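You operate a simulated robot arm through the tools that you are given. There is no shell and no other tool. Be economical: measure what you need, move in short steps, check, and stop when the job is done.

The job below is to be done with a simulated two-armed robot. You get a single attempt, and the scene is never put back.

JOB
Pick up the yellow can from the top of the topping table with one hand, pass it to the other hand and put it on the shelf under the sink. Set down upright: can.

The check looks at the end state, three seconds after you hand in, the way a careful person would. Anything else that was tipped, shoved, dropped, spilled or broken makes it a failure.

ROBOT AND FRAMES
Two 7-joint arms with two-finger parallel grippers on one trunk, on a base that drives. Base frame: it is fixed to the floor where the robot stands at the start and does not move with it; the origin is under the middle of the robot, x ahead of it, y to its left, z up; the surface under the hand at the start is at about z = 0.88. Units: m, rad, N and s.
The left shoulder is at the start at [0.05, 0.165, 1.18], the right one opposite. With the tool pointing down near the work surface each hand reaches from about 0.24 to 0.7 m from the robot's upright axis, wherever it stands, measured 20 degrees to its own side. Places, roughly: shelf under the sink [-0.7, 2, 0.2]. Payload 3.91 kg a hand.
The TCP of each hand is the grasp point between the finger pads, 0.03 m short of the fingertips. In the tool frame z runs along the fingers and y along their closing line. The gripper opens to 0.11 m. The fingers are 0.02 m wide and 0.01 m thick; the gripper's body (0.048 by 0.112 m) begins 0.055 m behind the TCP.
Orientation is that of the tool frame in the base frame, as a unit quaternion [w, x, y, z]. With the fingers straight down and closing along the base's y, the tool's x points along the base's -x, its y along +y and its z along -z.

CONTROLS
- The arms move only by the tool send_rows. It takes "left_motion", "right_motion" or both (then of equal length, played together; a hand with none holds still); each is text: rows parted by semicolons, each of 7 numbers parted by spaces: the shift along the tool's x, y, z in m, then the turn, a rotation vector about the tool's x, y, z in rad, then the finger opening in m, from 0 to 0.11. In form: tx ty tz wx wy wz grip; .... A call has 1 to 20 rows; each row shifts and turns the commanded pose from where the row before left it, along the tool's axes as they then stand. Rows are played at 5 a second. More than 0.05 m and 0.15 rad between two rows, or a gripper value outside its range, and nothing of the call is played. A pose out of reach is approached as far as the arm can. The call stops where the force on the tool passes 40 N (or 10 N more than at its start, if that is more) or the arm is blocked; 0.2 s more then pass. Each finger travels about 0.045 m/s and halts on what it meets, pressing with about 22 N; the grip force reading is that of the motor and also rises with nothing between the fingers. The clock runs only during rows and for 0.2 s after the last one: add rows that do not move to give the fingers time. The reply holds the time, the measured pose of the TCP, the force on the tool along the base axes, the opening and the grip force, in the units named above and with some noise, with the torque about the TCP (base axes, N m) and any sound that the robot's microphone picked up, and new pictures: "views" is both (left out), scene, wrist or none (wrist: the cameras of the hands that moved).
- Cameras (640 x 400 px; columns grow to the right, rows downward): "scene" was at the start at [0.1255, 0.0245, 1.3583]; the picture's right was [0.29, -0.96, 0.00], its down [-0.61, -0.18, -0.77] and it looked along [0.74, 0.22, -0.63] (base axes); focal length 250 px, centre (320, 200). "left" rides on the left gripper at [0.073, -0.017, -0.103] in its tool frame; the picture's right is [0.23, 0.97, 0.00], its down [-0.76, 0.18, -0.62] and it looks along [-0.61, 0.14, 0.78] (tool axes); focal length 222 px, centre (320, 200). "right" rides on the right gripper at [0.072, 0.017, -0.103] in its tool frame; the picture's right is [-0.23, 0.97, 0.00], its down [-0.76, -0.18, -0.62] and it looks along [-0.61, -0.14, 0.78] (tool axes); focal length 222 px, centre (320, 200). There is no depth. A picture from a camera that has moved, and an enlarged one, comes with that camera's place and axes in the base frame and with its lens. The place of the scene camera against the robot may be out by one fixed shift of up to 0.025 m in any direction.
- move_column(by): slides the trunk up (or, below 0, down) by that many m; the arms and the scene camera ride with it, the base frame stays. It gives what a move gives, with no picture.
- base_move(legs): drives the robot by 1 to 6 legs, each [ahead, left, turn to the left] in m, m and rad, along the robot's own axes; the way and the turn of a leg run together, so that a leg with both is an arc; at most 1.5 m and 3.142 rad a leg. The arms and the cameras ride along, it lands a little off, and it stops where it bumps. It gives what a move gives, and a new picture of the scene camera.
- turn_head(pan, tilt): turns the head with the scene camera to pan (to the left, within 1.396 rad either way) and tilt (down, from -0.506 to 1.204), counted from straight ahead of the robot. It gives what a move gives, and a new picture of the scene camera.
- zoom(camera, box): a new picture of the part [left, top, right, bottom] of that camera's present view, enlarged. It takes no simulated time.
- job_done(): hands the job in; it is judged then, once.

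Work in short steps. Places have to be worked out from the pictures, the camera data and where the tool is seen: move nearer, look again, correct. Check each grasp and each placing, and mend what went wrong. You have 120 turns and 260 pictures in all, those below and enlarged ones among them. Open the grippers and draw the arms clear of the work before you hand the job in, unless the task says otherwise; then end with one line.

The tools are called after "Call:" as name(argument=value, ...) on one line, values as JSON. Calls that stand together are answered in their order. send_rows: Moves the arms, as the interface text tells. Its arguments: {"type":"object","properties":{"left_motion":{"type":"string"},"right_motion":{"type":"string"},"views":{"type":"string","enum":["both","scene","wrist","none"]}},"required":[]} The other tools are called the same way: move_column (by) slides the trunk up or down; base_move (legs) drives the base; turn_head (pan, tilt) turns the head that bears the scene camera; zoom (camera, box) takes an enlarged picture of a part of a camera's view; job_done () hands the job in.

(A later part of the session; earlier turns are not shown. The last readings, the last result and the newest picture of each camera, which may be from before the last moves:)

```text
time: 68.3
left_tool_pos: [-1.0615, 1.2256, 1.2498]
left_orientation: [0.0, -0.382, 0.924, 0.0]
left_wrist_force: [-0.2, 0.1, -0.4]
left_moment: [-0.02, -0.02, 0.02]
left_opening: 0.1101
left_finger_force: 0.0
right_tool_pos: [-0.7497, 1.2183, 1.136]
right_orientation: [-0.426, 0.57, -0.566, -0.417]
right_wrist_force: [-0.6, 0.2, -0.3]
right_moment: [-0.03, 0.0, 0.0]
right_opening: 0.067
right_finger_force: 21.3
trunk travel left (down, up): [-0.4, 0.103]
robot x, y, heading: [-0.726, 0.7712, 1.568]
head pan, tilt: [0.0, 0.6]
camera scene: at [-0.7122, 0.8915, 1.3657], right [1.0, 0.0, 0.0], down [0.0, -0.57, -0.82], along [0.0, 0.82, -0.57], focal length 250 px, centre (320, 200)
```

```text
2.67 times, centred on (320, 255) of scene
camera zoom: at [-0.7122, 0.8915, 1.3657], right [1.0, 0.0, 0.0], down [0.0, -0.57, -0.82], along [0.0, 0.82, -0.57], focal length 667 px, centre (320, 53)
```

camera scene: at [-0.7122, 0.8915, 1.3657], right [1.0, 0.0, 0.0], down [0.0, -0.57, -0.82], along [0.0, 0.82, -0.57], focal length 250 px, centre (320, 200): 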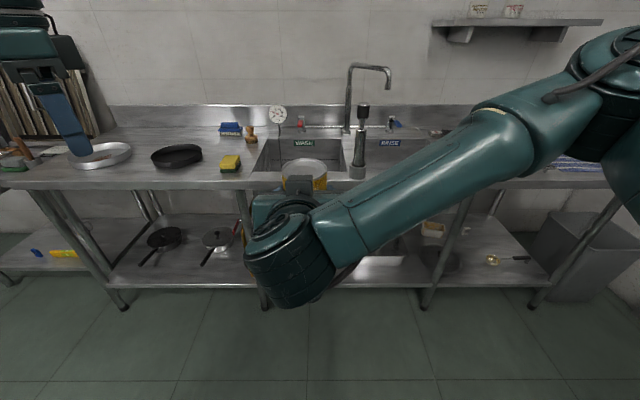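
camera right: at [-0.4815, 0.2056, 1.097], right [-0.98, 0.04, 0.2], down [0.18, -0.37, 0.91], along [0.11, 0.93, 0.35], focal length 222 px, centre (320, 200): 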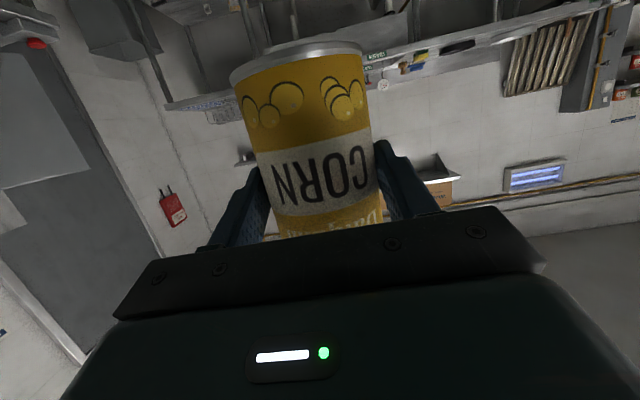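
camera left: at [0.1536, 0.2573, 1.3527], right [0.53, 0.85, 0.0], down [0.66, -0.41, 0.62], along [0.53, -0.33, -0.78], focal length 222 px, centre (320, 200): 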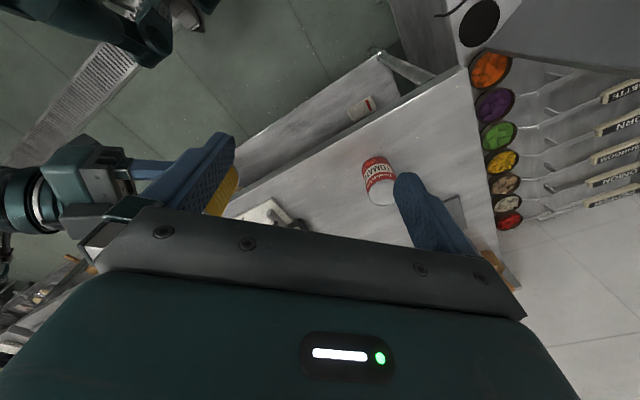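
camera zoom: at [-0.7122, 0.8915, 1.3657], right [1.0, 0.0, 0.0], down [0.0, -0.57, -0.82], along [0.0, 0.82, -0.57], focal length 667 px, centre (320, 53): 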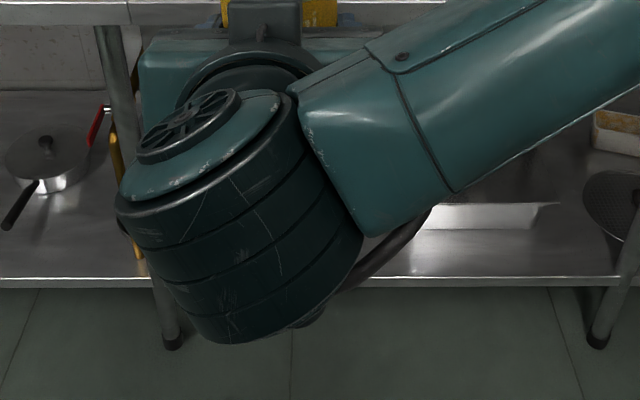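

The gap between the two trays, around x≈-0.6 near the front, looks free, but I need a better view from lower down. I'll pull the left hand back and then lower the trunk.

Call:
send_rows(left_motion="0.0283 -0.0283 0 0 0 0 0.11;0.0283 -0.0283 0 0 0 0 0.11;0.0283 -0.0283 0 0 0 0 0.11;0.0283 -0.0283 0 0 0 0 0.11;0.0283 -0.0283 0 0 0 0 0.11;0 0 0 0 0 0 0.11", views="none")

Call:
move_column(by=-0.39)

Call:
turn_head(pan=0.0, tilt=0.5)

```text
time: 69.7
left_tool_pos: [-1.0602, 1.0272, 1.249]
left_orientation: [-0.001, -0.382, 0.924, 0.0]
left_wrist_force: [0.2, 0.0, 0.1]
left_moment: [-0.05, 0.01, -0.04]
left_opening: 0.11
left_finger_force: 0.1
right_tool_pos: [-0.7476, 1.2187, 1.1349]
right_orientation: [-0.426, 0.57, -0.566, -0.416]
right_wrist_force: [-1.1, -0.3, -0.8]
right_moment: [-0.04, -0.03, -0.01]
right_opening: 0.067
right_finger_force: 21.9
trunk travel left (down, up): [-0.4, 0.103]
robot x, y, heading: [-0.7245, 0.769, 1.568]
head pan, tilt: [0.0, 0.6]
```

```text
time: 73.5
left_tool_pos: [-1.0598, 1.026, 0.8599]
left_orientation: [0.0, -0.382, 0.924, 0.0]
left_wrist_force: [-0.3, 0.5, 0.8]
left_moment: [0.0, -0.01, 0.03]
left_opening: 0.1102
left_finger_force: 0.1
right_tool_pos: [-0.7482, 1.2188, 0.7471]
right_orientation: [-0.426, 0.57, -0.566, -0.417]
right_wrist_force: [0.6, -0.8, 0.1]
right_moment: [-0.04, 0.0, 0.03]
right_opening: 0.0671
right_finger_force: 22.0
trunk travel left (down, up): [-0.01, 0.493]
robot x, y, heading: [-0.7301, 0.7742, 1.566]
head pan, tilt: [0.0, 0.6]
```

```text
time: 74.2
left_tool_pos: [-1.0611, 1.0265, 0.8596]
left_orientation: [-0.001, -0.382, 0.924, 0.0]
left_wrist_force: [-1.2, -0.8, -0.1]
left_moment: [0.0, 0.04, 0.01]
left_opening: 0.1101
left_finger_force: 0.0
right_tool_pos: [-0.7484, 1.2187, 0.7458]
right_orientation: [-0.425, 0.571, -0.566, -0.417]
right_wrist_force: [-0.6, 0.5, -0.7]
right_moment: [-0.04, 0.03, 0.01]
right_opening: 0.0669
right_finger_force: 22.4
trunk travel left (down, up): [-0.01, 0.493]
robot x, y, heading: [-0.7249, 0.7733, 1.563]
head pan, tilt: [0.0, 0.499]
camera scene: at [-0.712, 0.894, 0.9848], right [1.0, 0.0, 0.0], down [0.0, -0.48, -0.88], along [0.0, 0.88, -0.48], focal length 250 px, centre (320, 200)
```

scene: 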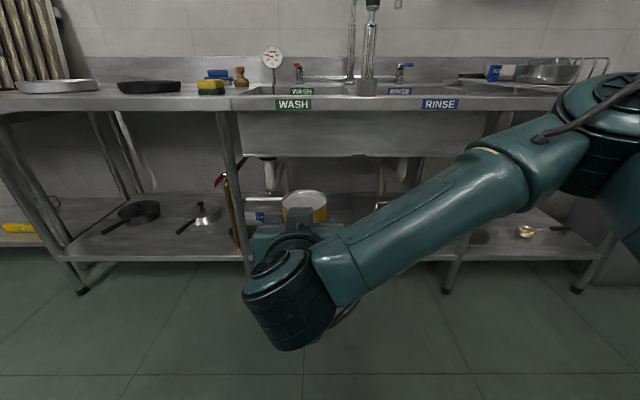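

The trunk is low now. I'll extend the right hand forward 15 cm and lower it 30 cm in the open aisle, keeping the can level.

Call:
send_rows(right_motion="-0.0112 0 0.0358 0 0 0 0.03;-0.0112 0 0.0358 0 0 0 0.03;-0.0112 0 0.0358 0 0 0 0.03;-0.0112 0 0.0358 0 0 0 0.03;0.0357 0 0.011 0 0 0 0.03;0.0357 0 0.011 0 0 0 0.03;0.0357 0 0.011 0 0 0 0.03;0.0357 0 0.011 0 0 0 0.03;0.0357 0 0.011 0 0 0 0.03;0.0357 0 0.011 0 0 0 0.03;0.0357 0 0.011 0 0 0 0.03;0.0357 0 0.011 0 0 0 0.03;0 0 0 0 0 0 0.03", views="both")

```text
time: 77.0
left_tool_pos: [-1.0605, 1.0271, 0.8612]
left_orientation: [0.0, -0.383, 0.924, 0.0]
left_wrist_force: [-0.7, 0.1, 0.6]
left_moment: [-0.04, 0.0, 0.03]
left_opening: 0.1097
left_finger_force: 0.0
right_tool_pos: [-0.7441, 1.3715, 0.4465]
right_orientation: [-0.426, 0.57, -0.566, -0.417]
right_wrist_force: [-0.6, -0.1, 0.0]
right_moment: [-0.04, -0.04, -0.01]
right_opening: 0.0667
right_finger_force: 21.7
trunk travel left (down, up): [-0.01, 0.493]
robot x, y, heading: [-0.7255, 0.7782, 1.569]
head pan, tilt: [0.0, 0.499]
camera scene: at [-0.712, 0.8941, 0.9848], right [1.0, 0.0, 0.0], down [0.0, -0.48, -0.88], along [0.0, 0.88, -0.48], focal length 250 px, centre (320, 200)
camera right: at [-0.7592, 1.2511, 0.408], right [-0.98, 0.07, 0.2], down [0.16, -0.38, 0.91], along [0.14, 0.92, 0.36], focal length 222 px, centre (320, 200)
```

scene: 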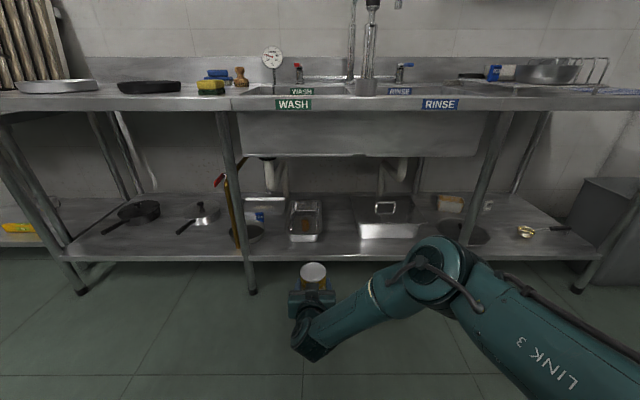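
right: 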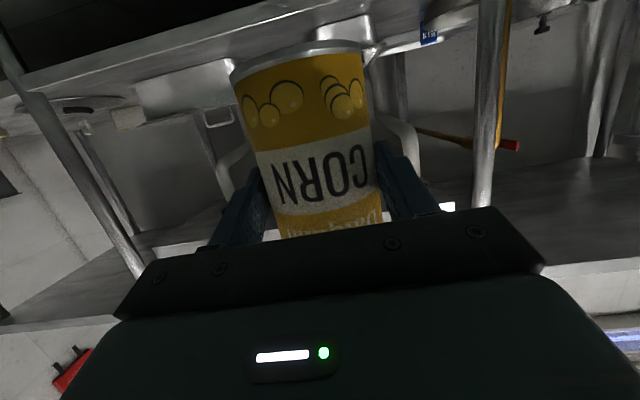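

Excellent view. I'll zoom in on the shelf to measure the free gap.

Call:
zoom(camera="scene", box=[230, 170, 450, 305])

```text
2.91 times, centred on (340, 238) of scene
camera zoom: at [-0.712, 0.8941, 0.9848], right [1.0, 0.0, 0.0], down [0.0, -0.48, -0.88], along [0.0, 0.88, -0.48], focal length 727 px, centre (262, 91)
```

zoom: 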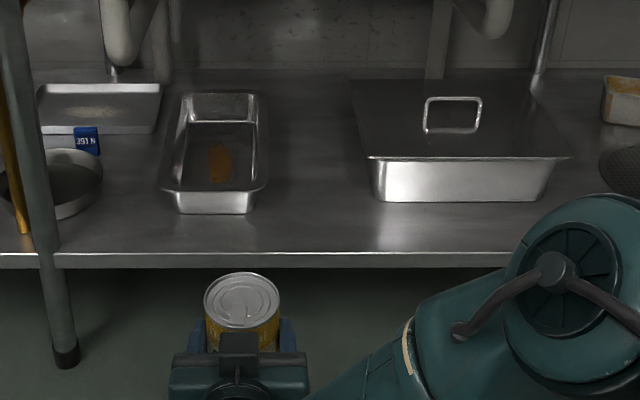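

The gap between the trays spans x≈-0.72 to -0.56. By my bias-corrected estimate the shelf top is at z≈0.245 and its front edge at y≈1.71. I'll target the can at (-0.64, 1.785), and first shift right 0.104 m and go forward 0.28 m with the can high.

Call:
base_move(legs=[[0, -0.104, 0], [0.28, 0, 0]])

Call:
zoom(camera="right", box=[0, 0, 640, 400])

```text
time: 80.1
left_tool_pos: [-0.9539, 1.3062, 0.8607]
left_orientation: [-0.001, -0.379, 0.925, 0.0]
left_wrist_force: [0.5, -0.1, 0.4]
left_moment: [0.0, 0.0, 0.05]
left_opening: 0.1099
left_finger_force: 0.0
right_tool_pos: [-0.6326, 1.6498, 0.448]
right_orientation: [-0.427, 0.568, -0.568, -0.415]
right_wrist_force: [0.3, 0.3, -0.5]
right_moment: [-0.06, 0.05, -0.01]
right_opening: 0.067
right_finger_force: 22.1
trunk travel left (down, up): [-0.01, 0.493]
robot x, y, heading: [-0.6226, 1.0521, 1.559]
head pan, tilt: [0.0, 0.499]
camera scene: at [-0.6059, 1.1727, 0.9848], right [1.0, -0.01, 0.0], down [-0.01, -0.48, -0.88], along [0.01, 0.88, -0.48], focal length 250 px, centre (320, 200)
```

scene: 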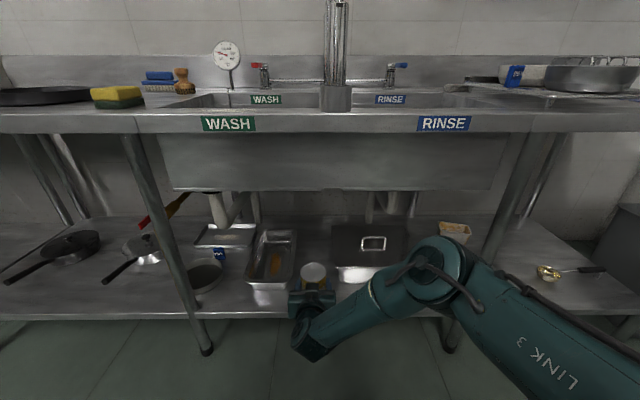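

```text
1.00 times, centred on (320, 200) of right (not enlarged: the box is as wide or as high as the picture)
camera zoom: at [-0.6506, 1.5298, 0.4083], right [-0.98, 0.08, 0.2], down [0.16, -0.38, 0.91], along [0.15, 0.92, 0.35], focal length 222 px, centre (320, 200)
```

zoom: 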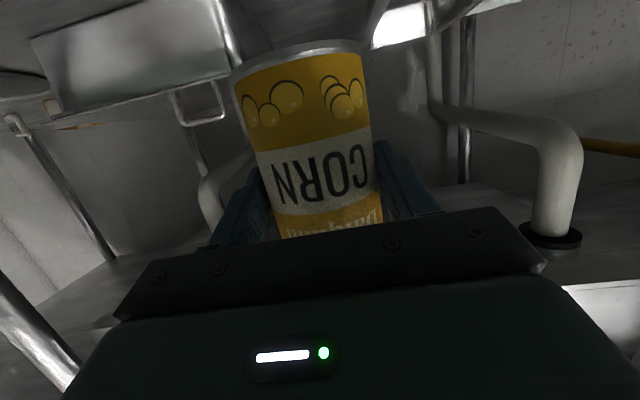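

The can is above the front of the shelf. I'll zoom in to re-measure the gap relative to the can.

Call:
zoom(camera="scene", box=[220, 200, 420, 340])

```text
2.86 times, centred on (320, 270) of scene
camera zoom: at [-0.6059, 1.1727, 0.9848], right [1.0, -0.01, 0.0], down [-0.01, -0.48, -0.88], along [0.01, 0.88, -0.48], focal length 714 px, centre (320, 0)
```

zoom: 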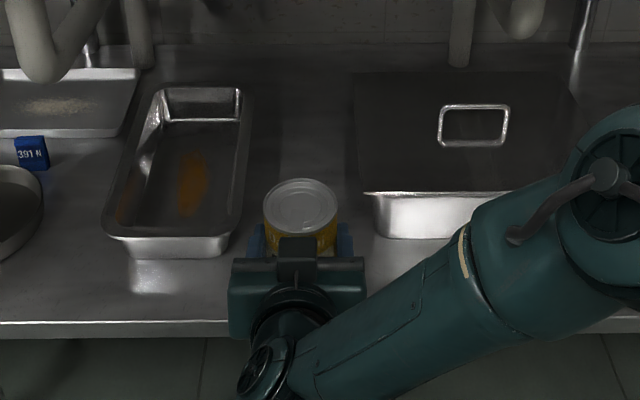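

Triangulating again gives shelf z≈0.247, front edge y≈1.71 and gap centre x≈-0.64. I'll drive forward 0.118 m and 1 cm left to bring the can over the spot.

Call:
base_move(legs=[[0.118, 0.01, 0]])

Call:
zoom(camera="scene", box=[220, 230, 420, 370])

```text
time: 81.3
left_tool_pos: [-0.9619, 1.427, 0.861]
left_orientation: [0.001, -0.38, 0.925, 0.0]
left_wrist_force: [0.6, 0.0, 0.0]
left_moment: [0.02, 0.0, 0.02]
left_opening: 0.1101
left_finger_force: 0.0
right_tool_pos: [-0.6412, 1.7685, 0.4472]
right_orientation: [-0.426, 0.569, -0.568, -0.415]
right_wrist_force: [0.2, -0.4, -1.3]
right_moment: [-0.04, 0.01, 0.01]
right_opening: 0.0668
right_finger_force: 22.4
trunk travel left (down, up): [-0.01, 0.493]
robot x, y, heading: [-0.6326, 1.1704, 1.558]
head pan, tilt: [0.0, 0.499]
camera scene: at [-0.6143, 1.2911, 0.9848], right [1.0, -0.01, 0.0], down [-0.01, -0.48, -0.88], along [0.01, 0.88, -0.48], focal length 250 px, centre (320, 200)
```

scene: 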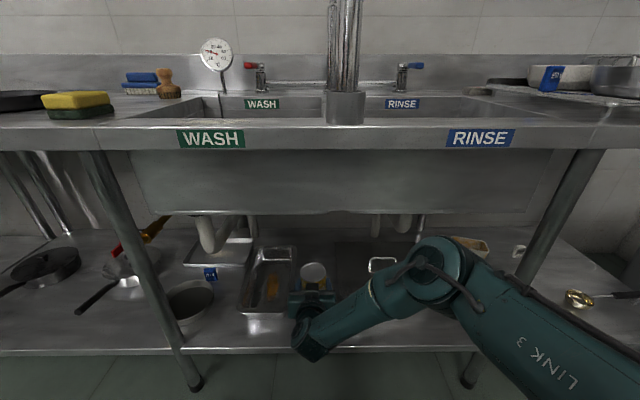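

```text
2.86 times, centred on (320, 300) of scene
camera zoom: at [-0.6143, 1.2911, 0.9848], right [1.0, -0.01, 0.0], down [-0.01, -0.48, -0.88], along [0.01, 0.88, -0.48], focal length 714 px, centre (320, -86)
```

zoom: 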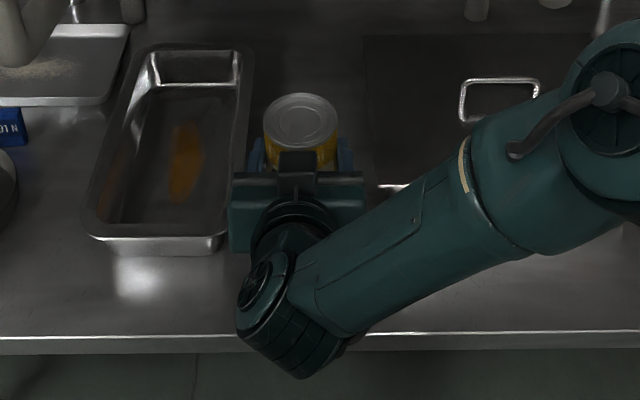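

The can's axis is at about (-0.641, 1.785), between the trays. I'll lower 10 cm and look.

Call:
send_rows(right_motion="0.019 0 0.006 0 0 0 0.03;0.019 0 0.006 0 0 0 0.03;0.019 0 0.006 0 0 0 0.03;0.019 0 0.006 0 0 0 0.03;0.019 0 0.006 0 0 0 0.03;0 0 0 0 0 0 0.03", views="both")

Call:
zoom(camera="scene", box=[220, 230, 420, 370])

```text
time: 82.7
left_tool_pos: [-0.962, 1.4264, 0.8603]
left_orientation: [0.001, -0.379, 0.926, -0.001]
left_wrist_force: [-1.5, -0.1, -0.2]
left_moment: [0.01, 0.01, 0.0]
left_opening: 0.1102
left_finger_force: 0.0
right_tool_pos: [-0.6771, 1.7744, 0.3895]
right_orientation: [0.427, -0.568, 0.573, 0.408]
right_wrist_force: [0.9, 1.3, 1.5]
right_moment: [-0.09, 0.0, -0.02]
right_opening: 0.067
right_finger_force: 22.1
right hand out of reach, approached as far as the arm can: row 2, 3, 4, 5
trunk travel left (down, up): [-0.01, 0.493]
robot x, y, heading: [-0.6254, 1.1723, 1.56]
head pan, tilt: [0.0, 0.499]
camera scene: at [-0.6143, 1.2912, 0.9848], right [1.0, -0.01, 0.0], down [-0.01, -0.48, -0.88], along [0.01, 0.88, -0.48], focal length 250 px, centre (320, 200)
camera right: at [-0.6967, 1.6544, 0.3524], right [-0.98, 0.09, 0.2], down [0.15, -0.37, 0.92], along [0.15, 0.93, 0.34], focal length 222 px, centre (320, 200)
```

scene: 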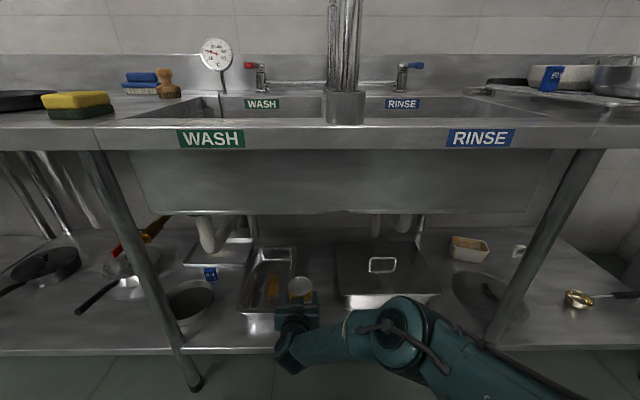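
right: 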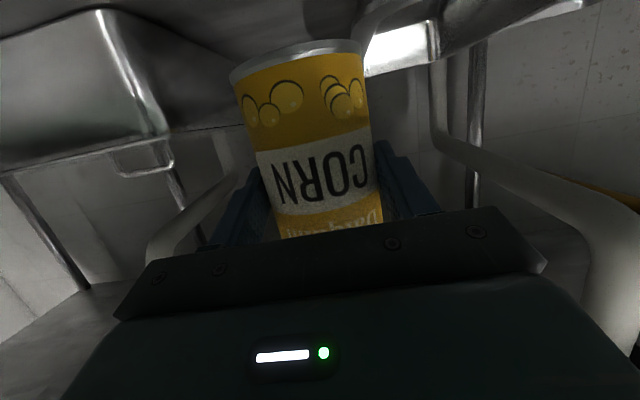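

```text
2.86 times, centred on (320, 300) of scene
camera zoom: at [-0.6143, 1.2912, 0.9848], right [1.0, -0.01, 0.0], down [-0.01, -0.48, -0.88], along [0.01, 0.88, -0.48], focal length 714 px, centre (320, -86)
```

zoom: 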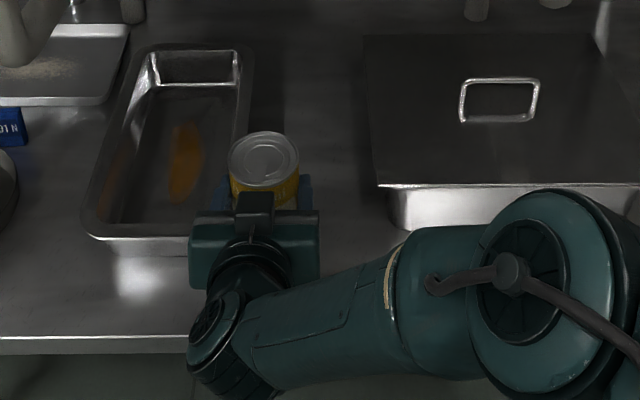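

The arm hit its limit and drifted left toward the tray rim, so I won't lower further here. I'll raise the hand, back the base out and re-pose the arm further to its own side.

Call:
send_rows(right_motion="-0.0286 0 -0.009 0 0 0 0.03;-0.0286 0 -0.009 0 0 0 0.03;0 0 0 0 0 0 0.03", views="none")

Call:
base_move(legs=[[-0.25, 0, 0]])

```text
time: 83.5
left_tool_pos: [-0.9621, 1.427, 0.8596]
left_orientation: [0.0, -0.378, 0.926, 0.0]
left_wrist_force: [0.0, 0.2, -0.3]
left_moment: [-0.01, -0.01, -0.03]
left_opening: 0.1101
left_finger_force: 0.0
right_tool_pos: [-0.6794, 1.7739, 0.452]
right_orientation: [0.427, -0.568, 0.569, 0.414]
right_wrist_force: [-0.3, -0.5, 1.2]
right_moment: [-0.08, -0.01, 0.02]
right_opening: 0.0669
right_finger_force: 22.0
trunk travel left (down, up): [-0.01, 0.493]
robot x, y, heading: [-0.6262, 1.1683, 1.558]
head pan, tilt: [0.0, 0.499]
```

```text
time: 85.3
left_tool_pos: [-0.9643, 1.1772, 0.8607]
left_orientation: [0.0, -0.378, 0.926, 0.0]
left_wrist_force: [-0.4, -0.4, -0.6]
left_moment: [0.01, 0.02, -0.02]
left_opening: 0.1102
left_finger_force: 0.1
right_tool_pos: [-0.6814, 1.5241, 0.4512]
right_orientation: [0.427, -0.568, 0.569, 0.414]
right_wrist_force: [0.6, 0.5, -0.1]
right_moment: [-0.06, 0.01, 0.0]
right_opening: 0.0668
right_finger_force: 22.3
trunk travel left (down, up): [-0.01, 0.493]
robot x, y, heading: [-0.6329, 0.921, 1.556]
head pan, tilt: [0.0, 0.499]
camera scene: at [-0.6171, 1.0418, 0.9848], right [1.0, -0.01, 0.0], down [-0.01, -0.48, -0.88], along [0.01, 0.88, -0.48], focal length 250 px, centre (320, 200)
```

scene: 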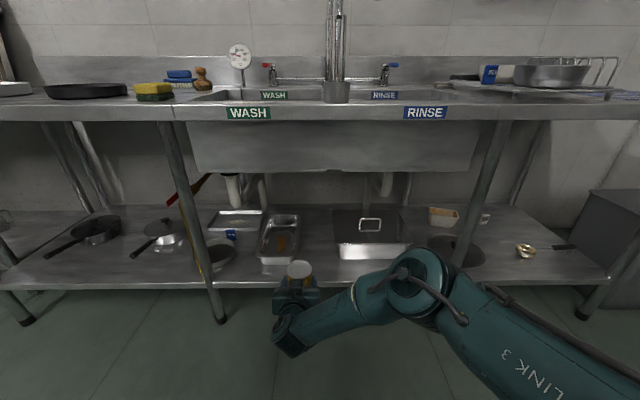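

Now in the open aisle I'll move the hand 20 cm right, retract it 8 cm and test lowering to z≈0.30.

Call:
send_rows(right_motion="0 -0.04 0 0 0 0 0.03;0 -0.04 0 0 0 0 0.03;0 -0.04 0 0 0 0 0.03;0 -0.04 0 0 0 0 0.03;0 -0.04 0 0 0 0 0.03;0.012 0 -0.038 0 0 0 0.03;0.012 0 -0.038 0 0 0 0.03;0.0286 0 0.009 0 0 0 0.03;0.0286 0 0.009 0 0 0 0.03;0.0286 0 0.009 0 0 0 0.03;0.0286 0 0.009 0 0 0 0.03;0.0286 0 0.009 0 0 0 0.03;0 0 0 0 0 0 0.03", views="both")

```text
time: 88.1
left_tool_pos: [-0.9641, 1.177, 0.8601]
left_orientation: [-0.001, -0.379, 0.925, 0.0]
left_wrist_force: [0.3, 0.1, -0.5]
left_moment: [0.02, 0.01, 0.03]
left_opening: 0.11
left_finger_force: 0.1
right_tool_pos: [-0.6453, 1.4516, 0.4268]
right_orientation: [0.427, -0.568, 0.571, 0.41]
right_wrist_force: [-0.7, 0.5, 0.1]
right_moment: [-0.05, 0.0, 0.0]
right_opening: 0.0669
right_finger_force: 22.3
right hand out of reach, approached as far as the arm can: row 2, 3, 4, 5, 6, 8, 9, 10, 11, 12
trunk travel left (down, up): [-0.01, 0.493]
robot x, y, heading: [-0.6341, 0.9215, 1.558]
head pan, tilt: [0.0, 0.499]
camera scene: at [-0.6171, 1.0417, 0.9848], right [1.0, -0.01, 0.0], down [-0.01, -0.48, -0.88], along [0.01, 0.88, -0.48], focal length 250 px, centre (320, 200)
camera right: at [-0.6635, 1.3305, 0.3878], right [-0.98, 0.09, 0.2], down [0.15, -0.37, 0.92], along [0.15, 0.92, 0.35], focal length 222 px, centre (320, 200)
```

scene: 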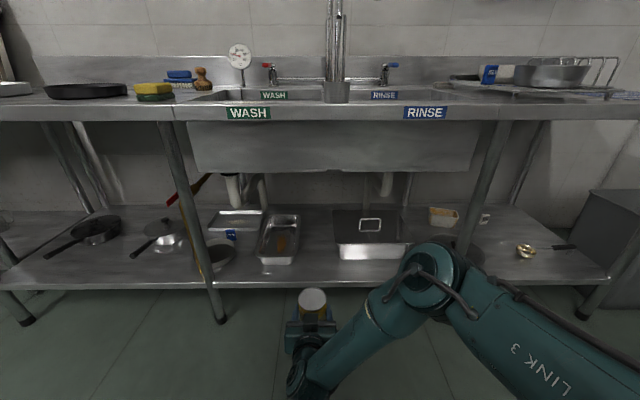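
right: 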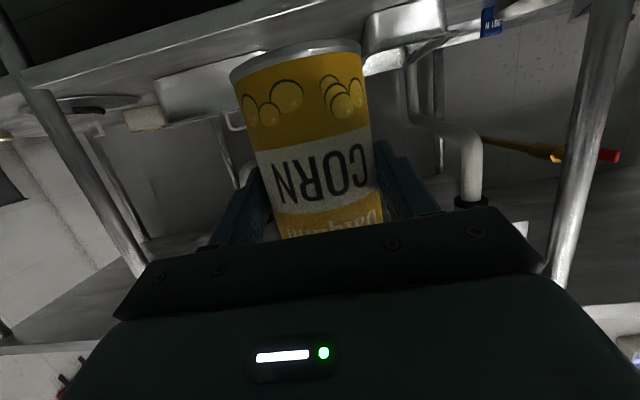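

The wrist limits the straight-ahead pose. I'll yaw the hand about 40° left relative to the robot, as in the comfortable handover pose, and retry lowering; the base can turn right to compensate.

Call:
send_rows(right_motion="0 0 0 -0.1333 0 -0.0421 0.03;0 0 0 -0.1333 0 -0.0421 0.03;0 0 0 -0.1333 0 -0.0421 0.03;0 0 0 -0.1333 0 -0.0421 0.03;0 0 0 -0.1333 0 -0.0421 0.03;0.0286 0 0.009 0 0 0 0.03;0.0286 0 0.009 0 0 0 0.03;0.0286 0 0.009 0 0 0 0.03;0.0286 0 0.009 0 0 0 0.03;0 0 0 0 0 0 0.03", views="scene")

```text
time: 90.3
left_tool_pos: [-0.9645, 1.1767, 0.8599]
left_orientation: [0.0, -0.378, 0.926, 0.0]
left_wrist_force: [-0.4, -0.2, -0.1]
left_moment: [0.01, 0.02, -0.02]
left_opening: 0.1102
left_finger_force: 0.1
right_tool_pos: [-0.7732, 1.4383, 0.5072]
right_orientation: [-0.327, 0.689, -0.442, -0.473]
right_wrist_force: [-0.2, -0.6, -1.2]
right_moment: [-0.09, -0.03, -0.04]
right_opening: 0.0668
right_finger_force: 21.7
right hand out of reach, approached as far as the arm can: row 1, 2, 3, 4, 5, 6, 7, 8, 9
trunk travel left (down, up): [-0.01, 0.493]
robot x, y, heading: [-0.637, 0.9165, 1.561]
head pan, tilt: [0.0, 0.499]
camera scene: at [-0.6171, 1.0417, 0.9848], right [1.0, -0.01, 0.0], down [-0.01, -0.48, -0.88], along [0.01, 0.88, -0.48], focal length 250 px, centre (320, 200)
```

scene: 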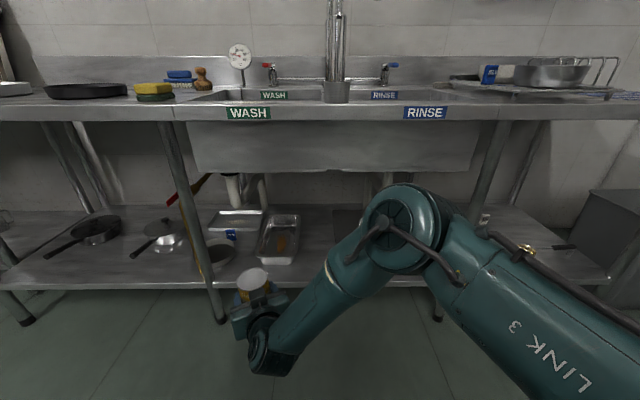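

The arm is folded back on itself because the target is too close. I'll back up to y≈0.78, raise the hand, extend it further forward, straighten its yaw and shift it right.

Call:
base_move(legs=[[-0.14, 0, 0]])

Call:
send_rows(right_motion="-0.0376 -0.0013 -0.0136 0 0 0 0.03;-0.0376 -0.0013 -0.0136 0 0 0 0.03;-0.012 -0.0159 0.0348 0 0 0 0.03;-0.012 -0.0159 0.0348 0 0 0 0.03;-0.012 -0.0159 0.0348 0 0 0 0.03;-0.012 -0.0159 0.0348 0 0 0 0.03;-0.012 -0.0159 0.0348 0 0 0 0.03;0 0 0 0.1294 -0.013 0.0498 0.03;0 0 0 0.1294 -0.013 0.0498 0.03;0 0 0 0.1294 -0.013 0.0498 0.03;0 -0.03 0 0 0 0 0.03;0 -0.03 0 0 0 0 0.03;0 -0.03 0 0 0 0 0.03;0 -0.03 0 0 0 0 0.03;0 0 0 0 0 0 0.03", views="scene")

```text
time: 91.7
left_tool_pos: [-0.9664, 1.0367, 0.86]
left_orientation: [0.0, -0.378, 0.926, 0.0]
left_wrist_force: [-0.5, 0.9, 0.1]
left_moment: [0.02, 0.02, -0.04]
left_opening: 0.1102
left_finger_force: 0.2
right_tool_pos: [-0.7735, 1.2977, 0.5071]
right_orientation: [-0.327, 0.688, -0.443, -0.473]
right_wrist_force: [-0.4, -0.6, 0.6]
right_moment: [-0.09, 0.03, -0.03]
right_opening: 0.0665
right_finger_force: 22.2
trunk travel left (down, up): [-0.01, 0.493]
robot x, y, heading: [-0.6346, 0.7792, 1.561]
head pan, tilt: [0.0, 0.499]
camera scene: at [-0.6187, 0.9006, 0.9848], right [1.0, -0.01, 0.0], down [-0.01, -0.48, -0.88], along [0.01, 0.88, -0.48], focal length 250 px, centre (320, 200)
```

scene: 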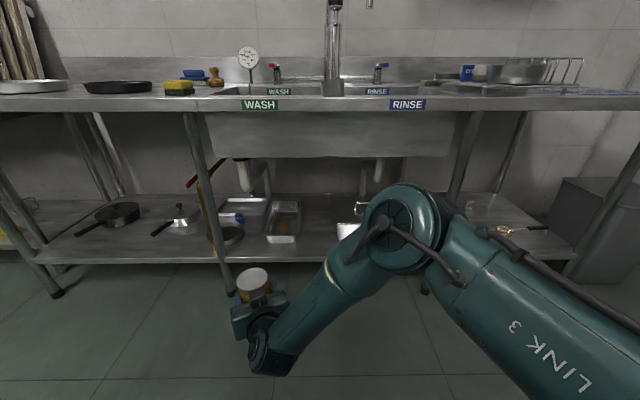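

```text
time: 94.9
left_tool_pos: [-0.9674, 1.0364, 0.8607]
left_orientation: [0.0, -0.377, 0.926, 0.0]
left_wrist_force: [-1.2, -0.2, -0.4]
left_moment: [0.02, -0.01, -0.05]
left_opening: 0.11
left_finger_force: 0.1
right_tool_pos: [-0.6251, 1.4706, 0.5566]
right_orientation: [0.427, -0.568, 0.569, 0.415]
right_wrist_force: [-0.3, 0.6, 0.6]
right_moment: [-0.1, 0.0, 0.02]
right_opening: 0.0671
right_finger_force: 21.7
right hand out of reach, approached as far as the arm can: row 9, 10
trunk travel left (down, up): [-0.01, 0.493]
robot x, y, heading: [-0.6323, 0.7798, 1.557]
head pan, tilt: [0.0, 0.499]
camera scene: at [-0.6186, 0.9006, 0.9848], right [1.0, -0.01, 0.0], down [-0.01, -0.48, -0.88], along [0.01, 0.88, -0.48], focal length 250 px, centre (320, 200)
```

scene: 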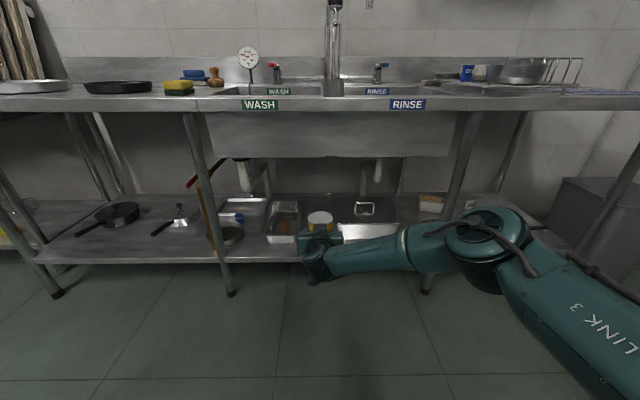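

The arm is better extended now. I'll test lowering 24 cm here, still in front of the shelf.

Call:
send_rows(right_motion="0.0286 0 0.0088 0 0 0 0.03;0.0286 0 0.0088 0 0 0 0.03;0.0286 0 0.0088 0 0 0 0.03;0.0286 0 0.0088 0 0 0 0.03;0.0286 0 0.0088 0 0 0 0.03;0.0286 0 0.0088 0 0 0 0.03;0.0286 0 0.0088 0 0 0 0.03;0.0286 0 0.0088 0 0 0 0.03;0 0 0 0 0 0 0.03", views="scene")

```text
time: 96.9
left_tool_pos: [-0.9667, 1.0374, 0.8607]
left_orientation: [-0.001, -0.378, 0.926, 0.0]
left_wrist_force: [0.7, 0.3, -0.5]
left_moment: [0.03, -0.02, 0.01]
left_opening: 0.1099
left_finger_force: 0.1
right_tool_pos: [-0.6259, 1.4739, 0.4085]
right_orientation: [0.425, -0.569, 0.57, 0.413]
right_wrist_force: [-0.7, -0.5, -0.6]
right_moment: [-0.1, 0.0, -0.02]
right_opening: 0.0669
right_finger_force: 21.9
right hand out of reach, approached as far as the arm can: row 5, 6, 7, 8
trunk travel left (down, up): [-0.01, 0.493]
robot x, y, heading: [-0.6344, 0.78, 1.558]
head pan, tilt: [0.0, 0.499]
camera scene: at [-0.6186, 0.9006, 0.9848], right [1.0, -0.01, 0.0], down [-0.01, -0.48, -0.88], along [0.01, 0.88, -0.48], focal length 250 px, centre (320, 200)
```

scene: 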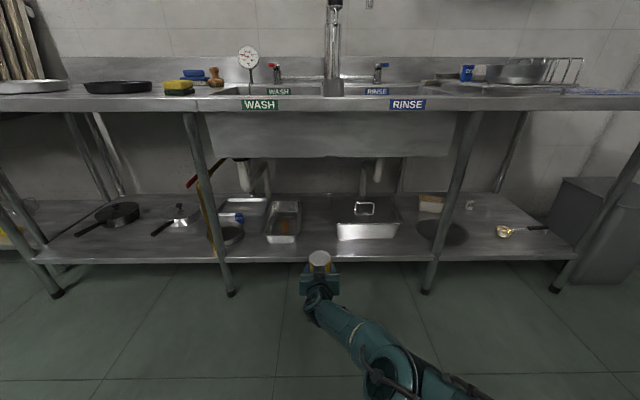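

The arm is now stretched straight, so I'll retract 10 cm in this elbow-low configuration and continue lowering.

Call:
send_rows(right_motion="0.0105 0 -0.0334 0 0 0 0.03;0.0105 0 -0.0334 0 0 0 0.03;0.0105 0 -0.0334 0 0 0 0.03;0.0286 0 0.0088 0 0 0 0.03;0.0286 0 0.0088 0 0 0 0.03;0.0286 0 0.0088 0 0 0 0.03;0.0095 0 0.003 0 0 0 0.03;0 0 0 0 0 0 0.03", views="scene")

```text
time: 98.7
left_tool_pos: [-0.9658, 1.0367, 0.8601]
left_orientation: [0.0, -0.378, 0.926, 0.0]
left_wrist_force: [0.6, 0.5, 0.2]
left_moment: [-0.02, 0.0, 0.01]
left_opening: 0.1098
left_finger_force: 0.1
right_tool_pos: [-0.64, 1.45, 0.3841]
right_orientation: [0.423, -0.57, 0.577, 0.403]
right_wrist_force: [0.5, 0.0, -0.9]
right_moment: [-0.06, 0.03, -0.02]
right_opening: 0.067
right_finger_force: 21.5
right hand out of reach, approached as far as the arm can: row 1, 2, 3, 4, 5, 6, 7
trunk travel left (down, up): [-0.01, 0.493]
robot x, y, heading: [-0.6334, 0.7804, 1.557]
head pan, tilt: [0.0, 0.499]
camera scene: at [-0.6186, 0.9006, 0.9848], right [1.0, -0.01, 0.0], down [-0.01, -0.48, -0.88], along [0.01, 0.88, -0.48], focal length 250 px, centre (320, 200)
```

scene: 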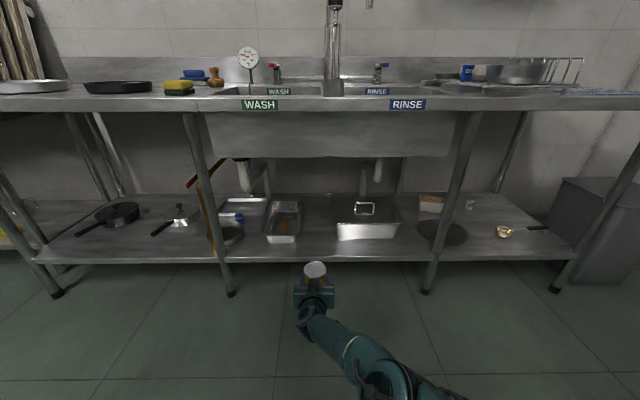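

The level pose seems limited by the wrist's upward bend. I'll test whether a steeper hand pitch (about 45°) reaches down here in the open aisle. If it does, I can re-grip the can at that pitch.

Call:
send_rows(right_motion="0 0 0 0 0.125 0 0.03;0 0 0 0 0.125 0 0.03;0 0 0 0 0.125 0 0.03;0 0 0 0 0.125 0 0.03;0.0244 0 -0.0227 0 0 0 0.03;0.0244 0 -0.0227 0 0 0 0.03;0.0244 0 -0.0227 0 0 0 0.03;0.0182 0 0.0195 0 0 0 0.03;0.0182 0 0.0195 0 0 0 0.03;0.0182 0 0.0195 0 0 0 0.03;0 0 0 0 0 0 0.03", views="scene")

```text
time: 101.1
left_tool_pos: [-0.9666, 1.0361, 0.8601]
left_orientation: [0.0, -0.378, 0.926, -0.001]
left_wrist_force: [0.1, -0.3, 1.2]
left_moment: [-0.04, 0.0, 0.01]
left_opening: 0.1101
left_finger_force: 0.2
right_tool_pos: [-0.648, 1.3528, 0.299]
right_orientation: [0.272, -0.654, 0.655, 0.263]
right_wrist_force: [-0.6, -0.5, -0.4]
right_moment: [-0.09, -0.02, -0.04]
right_opening: 0.0672
right_finger_force: 21.9
right hand out of reach, approached as far as the arm can: row 1, 2, 4, 5
trunk travel left (down, up): [-0.01, 0.493]
robot x, y, heading: [-0.6361, 0.7781, 1.56]
head pan, tilt: [0.0, 0.499]
camera scene: at [-0.6187, 0.9006, 0.9848], right [1.0, -0.01, 0.0], down [-0.01, -0.48, -0.88], along [0.01, 0.88, -0.48], focal length 250 px, centre (320, 200)
```

scene: 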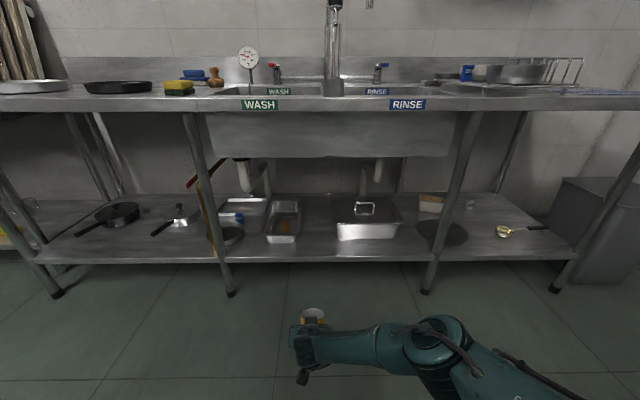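

With a 45° pitch the arm reaches z=0.30 easily, in a new elbow posture. From here I'll try pitching the hand back up to level the can.

Call:
send_rows(right_motion="0 0 0 0 -0.1 0 0.03;0 0 0 0 -0.1 0 0.03;0 0 0 0 -0.1 0 0.03;0 0 0 0 -0.1 0 0.03;0 0 0 0 -0.09 0 0.03;0 0 0 0 0 0 0.03", views="both")

```text
time: 102.5
left_tool_pos: [-0.9658, 1.0363, 0.8596]
left_orientation: [0.0, -0.377, 0.926, 0.001]
left_wrist_force: [0.6, -0.1, -0.4]
left_moment: [0.02, 0.0, -0.02]
left_opening: 0.11
left_finger_force: 0.0
right_tool_pos: [-0.668, 1.3631, 0.3241]
right_orientation: [0.397, -0.589, 0.599, 0.371]
right_wrist_force: [-1.0, -0.4, 0.2]
right_moment: [-0.07, -0.03, 0.01]
right_opening: 0.0669
right_finger_force: 22.3
right hand out of reach, approached as far as the arm can: row 4, 5
trunk travel left (down, up): [-0.01, 0.493]
robot x, y, heading: [-0.637, 0.7834, 1.563]
head pan, tilt: [0.0, 0.499]
camera scene: at [-0.6187, 0.9006, 0.9848], right [1.0, -0.01, 0.0], down [-0.01, -0.48, -0.88], along [0.01, 0.88, -0.48], focal length 250 px, centre (320, 200)
camera right: at [-0.6889, 1.2382, 0.3004], right [-0.97, 0.12, 0.19], down [0.15, -0.26, 0.95], along [0.17, 0.96, 0.24], focal length 222 px, centre (320, 200)
```

scene: 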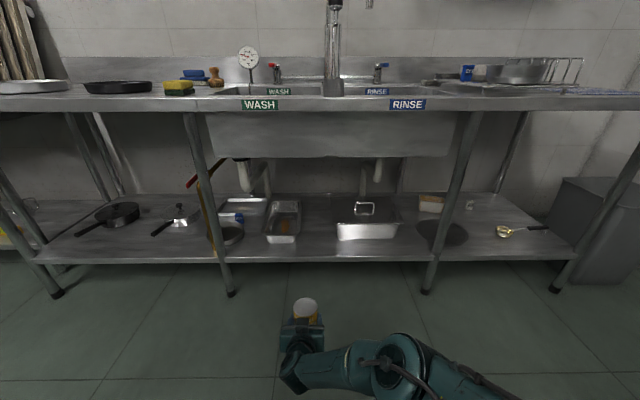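
right: 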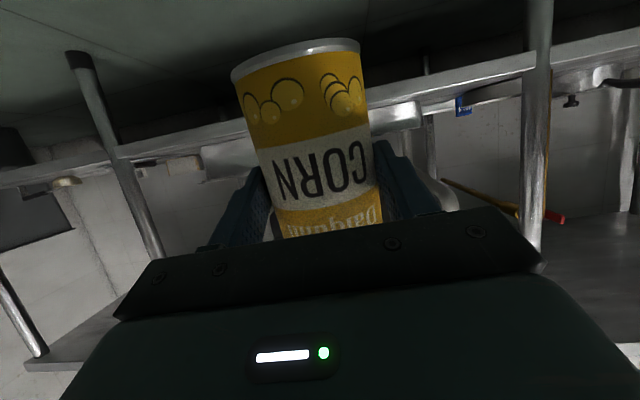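

Almost there: pitch is 24° with z 0.324, and the arm drifted left when limited. I'll let it go left and slightly forward, then finish levelling.

Call:
send_rows(right_motion="0 0.03 0 0 0 0 0.03;0 0.03 0 0 0 0 0.03;-0.0123 0 0.0273 0 0 0 0.03;0 0 0 0 -0.06 0 0.03;0 0 0 0 -0.06 0 0.03;0.019 0 0.006 0 0 0 0.03;0 0 0 0 0 0 0.03", views="none")

```text
time: 104.1
left_tool_pos: [-0.9659, 1.0356, 0.8609]
left_orientation: [0.0, -0.377, 0.926, 0.0]
left_wrist_force: [-0.1, 0.4, -0.2]
left_moment: [-0.02, 0.0, 0.01]
left_opening: 0.1101
left_finger_force: 0.1
right_tool_pos: [-0.6861, 1.3638, 0.3289]
right_orientation: [0.413, -0.577, 0.595, 0.376]
right_wrist_force: [-0.5, -0.6, -0.5]
right_moment: [-0.05, -0.01, -0.01]
right_opening: 0.0666
right_finger_force: 22.0
right hand out of reach, approached as far as the arm can: row 1, 2, 3, 4, 5, 6
trunk travel left (down, up): [-0.01, 0.493]
robot x, y, heading: [-0.6378, 0.7777, 1.558]
head pan, tilt: [0.0, 0.499]
```

At this height the arm can hold about 25–28° pitch, which tilts the can only 7–10°. It will settle upright when pressed down and released. I'll verify that pose down to z≈0.305 here first.

Call:
send_rows(right_motion="0 -0.01 0 0 0.05 0 0.03;0 -0.01 0 0 0.05 0 0.03;0.0106 0 0.0056 0 0 0 0.03;0.0106 0 0.0056 0 0 0 0.03;0 0 0 0 0 0 0.03", views="none")

```text
time: 105.3
left_tool_pos: [-0.9657, 1.0367, 0.8591]
left_orientation: [0.0, -0.378, 0.926, 0.0]
left_wrist_force: [-0.4, -0.1, 0.8]
left_moment: [0.01, -0.02, 0.0]
left_opening: 0.1101
left_finger_force: 0.1
right_tool_pos: [-0.667, 1.363, 0.3048]
right_orientation: [0.382, -0.597, 0.611, 0.353]
right_wrist_force: [0.1, -0.3, 0.9]
right_moment: [-0.06, 0.0, -0.01]
right_opening: 0.067
right_finger_force: 22.1
trunk travel left (down, up): [-0.01, 0.493]
robot x, y, heading: [-0.6313, 0.7813, 1.556]
head pan, tilt: [0.0, 0.499]
```

That pose is reachable (27° pitch, z=0.305). I'll raise the hand 5.5 cm, then drive toward the gap, stopping short to check.

Call:
send_rows(right_motion="-0.0245 0 -0.0126 0 0 0 0.03;-0.0245 0 -0.0126 0 0 0 0.03;0 0 0 0 0 0 0.03", views="none")

Call:
base_move(legs=[[0.25, -0.019, 0]])

Call:
zoom(camera="scene", box=[220, 200, 420, 340])

```text
time: 106.1
left_tool_pos: [-0.9654, 1.0362, 0.8603]
left_orientation: [0.0, -0.378, 0.926, 0.0]
left_wrist_force: [-0.1, 0.5, -0.3]
left_moment: [0.0, -0.02, 0.0]
left_opening: 0.1103
left_finger_force: 0.0
right_tool_pos: [-0.6666, 1.3625, 0.3605]
right_orientation: [0.383, -0.596, 0.612, 0.351]
right_wrist_force: [0.9, -0.4, -0.6]
right_moment: [-0.08, 0.03, 0.0]
right_opening: 0.0668
right_finger_force: 22.2
trunk travel left (down, up): [-0.01, 0.493]
robot x, y, heading: [-0.6367, 0.779, 1.557]
head pan, tilt: [0.0, 0.499]
```

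```text
time: 107.9
left_tool_pos: [-0.9446, 1.2844, 0.8613]
left_orientation: [0.001, -0.378, 0.926, 0.0]
left_wrist_force: [-0.4, -0.2, 0.0]
left_moment: [-0.02, -0.02, 0.01]
left_opening: 0.1098
left_finger_force: 0.1
right_tool_pos: [-0.6445, 1.6103, 0.3592]
right_orientation: [0.383, -0.596, 0.612, 0.352]
right_wrist_force: [0.0, 0.9, 0.1]
right_moment: [-0.03, 0.04, 0.01]
right_opening: 0.067
right_finger_force: 21.9
trunk travel left (down, up): [-0.01, 0.493]
robot x, y, heading: [-0.6088, 1.0281, 1.553]
head pan, tilt: [0.0, 0.499]
camera scene: at [-0.5964, 1.1482, 0.9848], right [1.0, -0.01, 0.0], down [-0.01, -0.48, -0.88], along [0.01, 0.88, -0.48], focal length 250 px, centre (320, 200)
```

scene: 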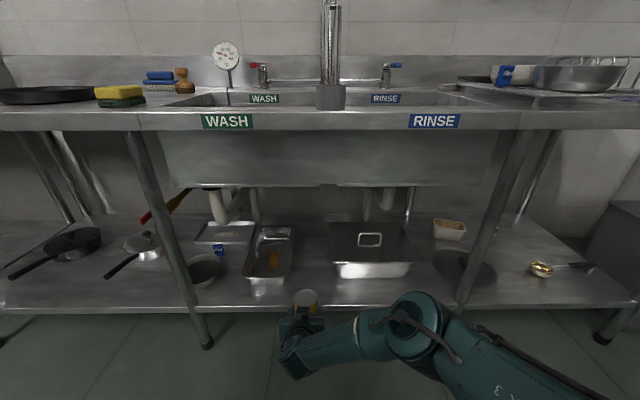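

```text
2.86 times, centred on (320, 270) of scene
camera zoom: at [-0.5964, 1.1482, 0.9848], right [1.0, -0.01, 0.0], down [-0.01, -0.48, -0.88], along [0.01, 0.88, -0.48], focal length 714 px, centre (320, 0)
```

zoom: 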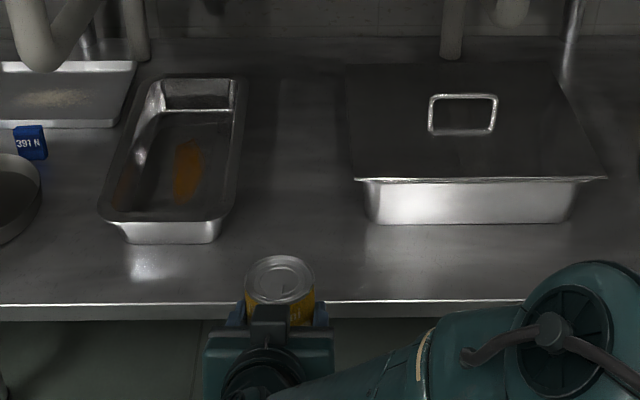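

The view agrees with my model: gap centre x≈-0.634. I'll drive the last 0.165 m with a small shift right, keeping the can about 4 cm above the shelf.

Call:
base_move(legs=[[0.165, -0.008, 0]])

Call:
zoom(camera="scene", box=[220, 230, 420, 370])

Call:
zoom(camera="right", box=[0, 0, 640, 400])

```text
time: 109.3
left_tool_pos: [-0.9369, 1.4477, 0.8594]
left_orientation: [0.0, -0.38, 0.925, 0.0]
left_wrist_force: [0.8, -0.1, 0.3]
left_moment: [0.0, 0.01, 0.0]
left_opening: 0.1101
left_finger_force: 0.1
right_tool_pos: [-0.6375, 1.7754, 0.3601]
right_orientation: [0.381, -0.598, 0.61, 0.352]
right_wrist_force: [0.3, -0.3, 0.3]
right_moment: [-0.08, 0.01, 0.04]
right_opening: 0.0671
right_finger_force: 22.2
trunk travel left (down, up): [-0.01, 0.493]
robot x, y, heading: [-0.607, 1.1894, 1.561]
head pan, tilt: [0.0, 0.499]
camera scene: at [-0.5873, 1.3126, 0.9848], right [1.0, -0.01, 0.0], down [0.0, -0.48, -0.88], along [0.01, 0.88, -0.48], focal length 250 px, centre (320, 200)
```

scene: 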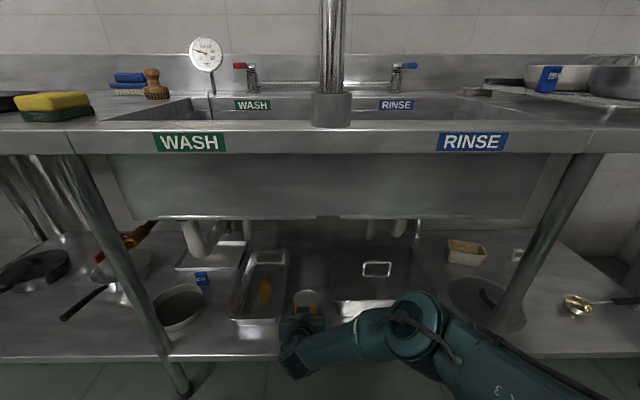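

```text
2.86 times, centred on (320, 300) of scene
camera zoom: at [-0.5873, 1.3126, 0.9848], right [1.0, -0.01, 0.0], down [0.0, -0.48, -0.88], along [0.01, 0.88, -0.48], focal length 714 px, centre (320, -86)
```

zoom: 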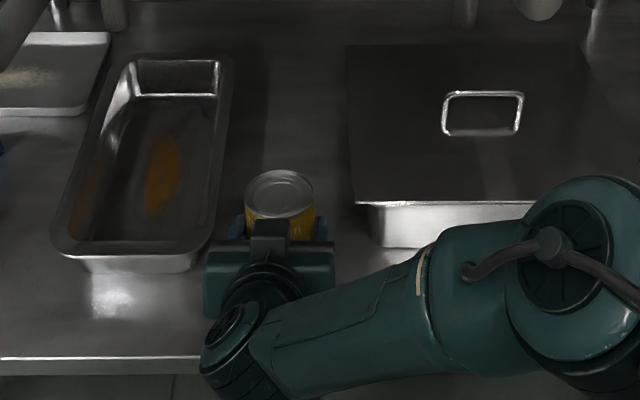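

```text
1.00 times, centred on (320, 200) of right (not enlarged: the box is as wide or as high as the picture)
camera zoom: at [-0.6585, 1.6504, 0.3425], right [-0.97, 0.14, 0.18], down [0.15, -0.21, 0.97], along [0.17, 0.97, 0.18], focal length 222 px, centre (320, 200)
```

zoom: 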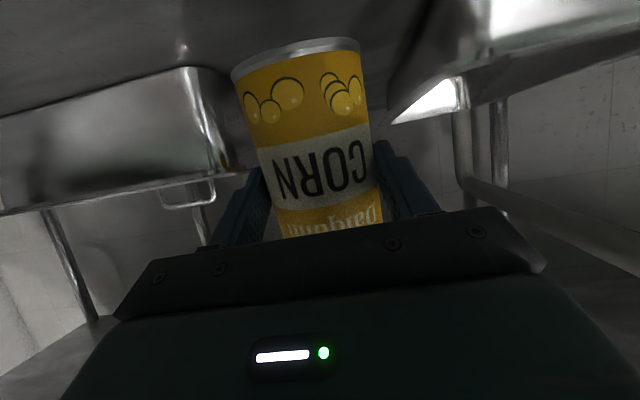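

The can hangs centrally in the gap. I'll lower 3.5 cm in small rows, watching the force.

Call:
send_rows(right_motion="0.0089 0 0.0046 0 0 0 0.03;0.0089 0 0.0046 0 0 0 0.03;0.0089 0 0.0046 0 0 0 0.03;0.0044 0 0.0023 0 0 0 0.03;0 0 0 0 0 0 0.03", views="both")

Call:
zoom(camera="scene", box=[220, 250, 420, 390])

```text
time: 110.5
left_tool_pos: [-0.9346, 1.4474, 0.8594]
left_orientation: [-0.001, -0.38, 0.925, 0.0]
left_wrist_force: [-0.2, 0.1, 0.8]
left_moment: [0.02, 0.01, -0.03]
left_opening: 0.11
left_finger_force: 0.0
right_tool_pos: [-0.6351, 1.7745, 0.3249]
right_orientation: [0.381, -0.599, 0.61, 0.353]
right_wrist_force: [-0.1, -0.1, 0.9]
right_moment: [-0.04, -0.01, 0.02]
right_opening: 0.0673
right_finger_force: 21.9
trunk travel left (down, up): [-0.01, 0.493]
robot x, y, heading: [-0.6013, 1.1954, 1.561]
head pan, tilt: [0.0, 0.499]
camera scene: at [-0.5873, 1.3126, 0.9848], right [1.0, -0.01, 0.0], down [0.0, -0.48, -0.88], along [0.01, 0.88, -0.48], focal length 250 px, centre (320, 200)
camera right: at [-0.6564, 1.6504, 0.3076], right [-0.97, 0.14, 0.18], down [0.15, -0.21, 0.97], along [0.17, 0.97, 0.18], focal length 222 px, centre (320, 200)
```

scene: 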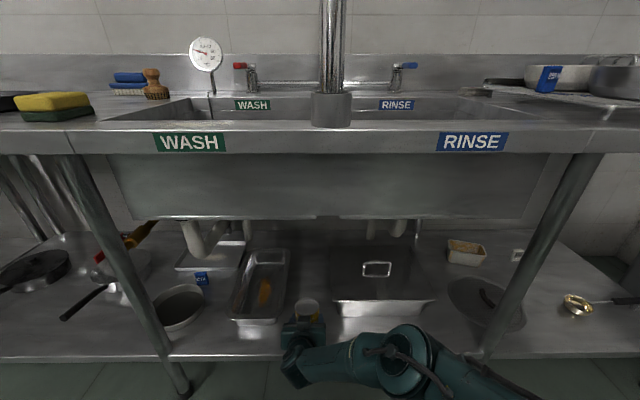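
right: 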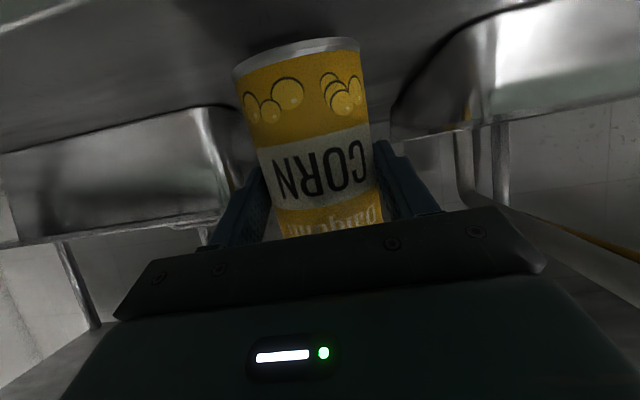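

```text
2.86 times, centred on (320, 320) of scene
camera zoom: at [-0.5873, 1.3126, 0.9848], right [1.0, -0.01, 0.0], down [0.0, -0.48, -0.88], along [0.01, 0.88, -0.48], focal length 714 px, centre (320, -143)
```

zoom: 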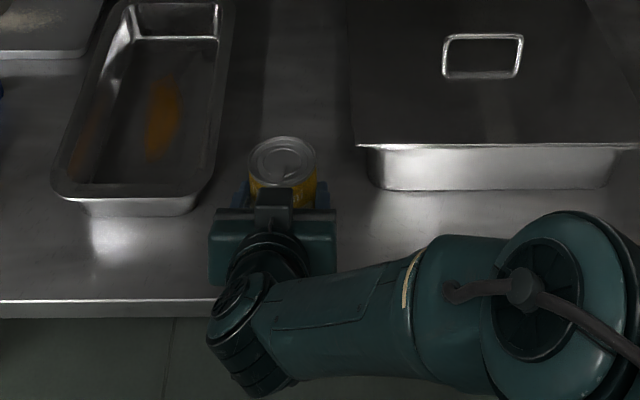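

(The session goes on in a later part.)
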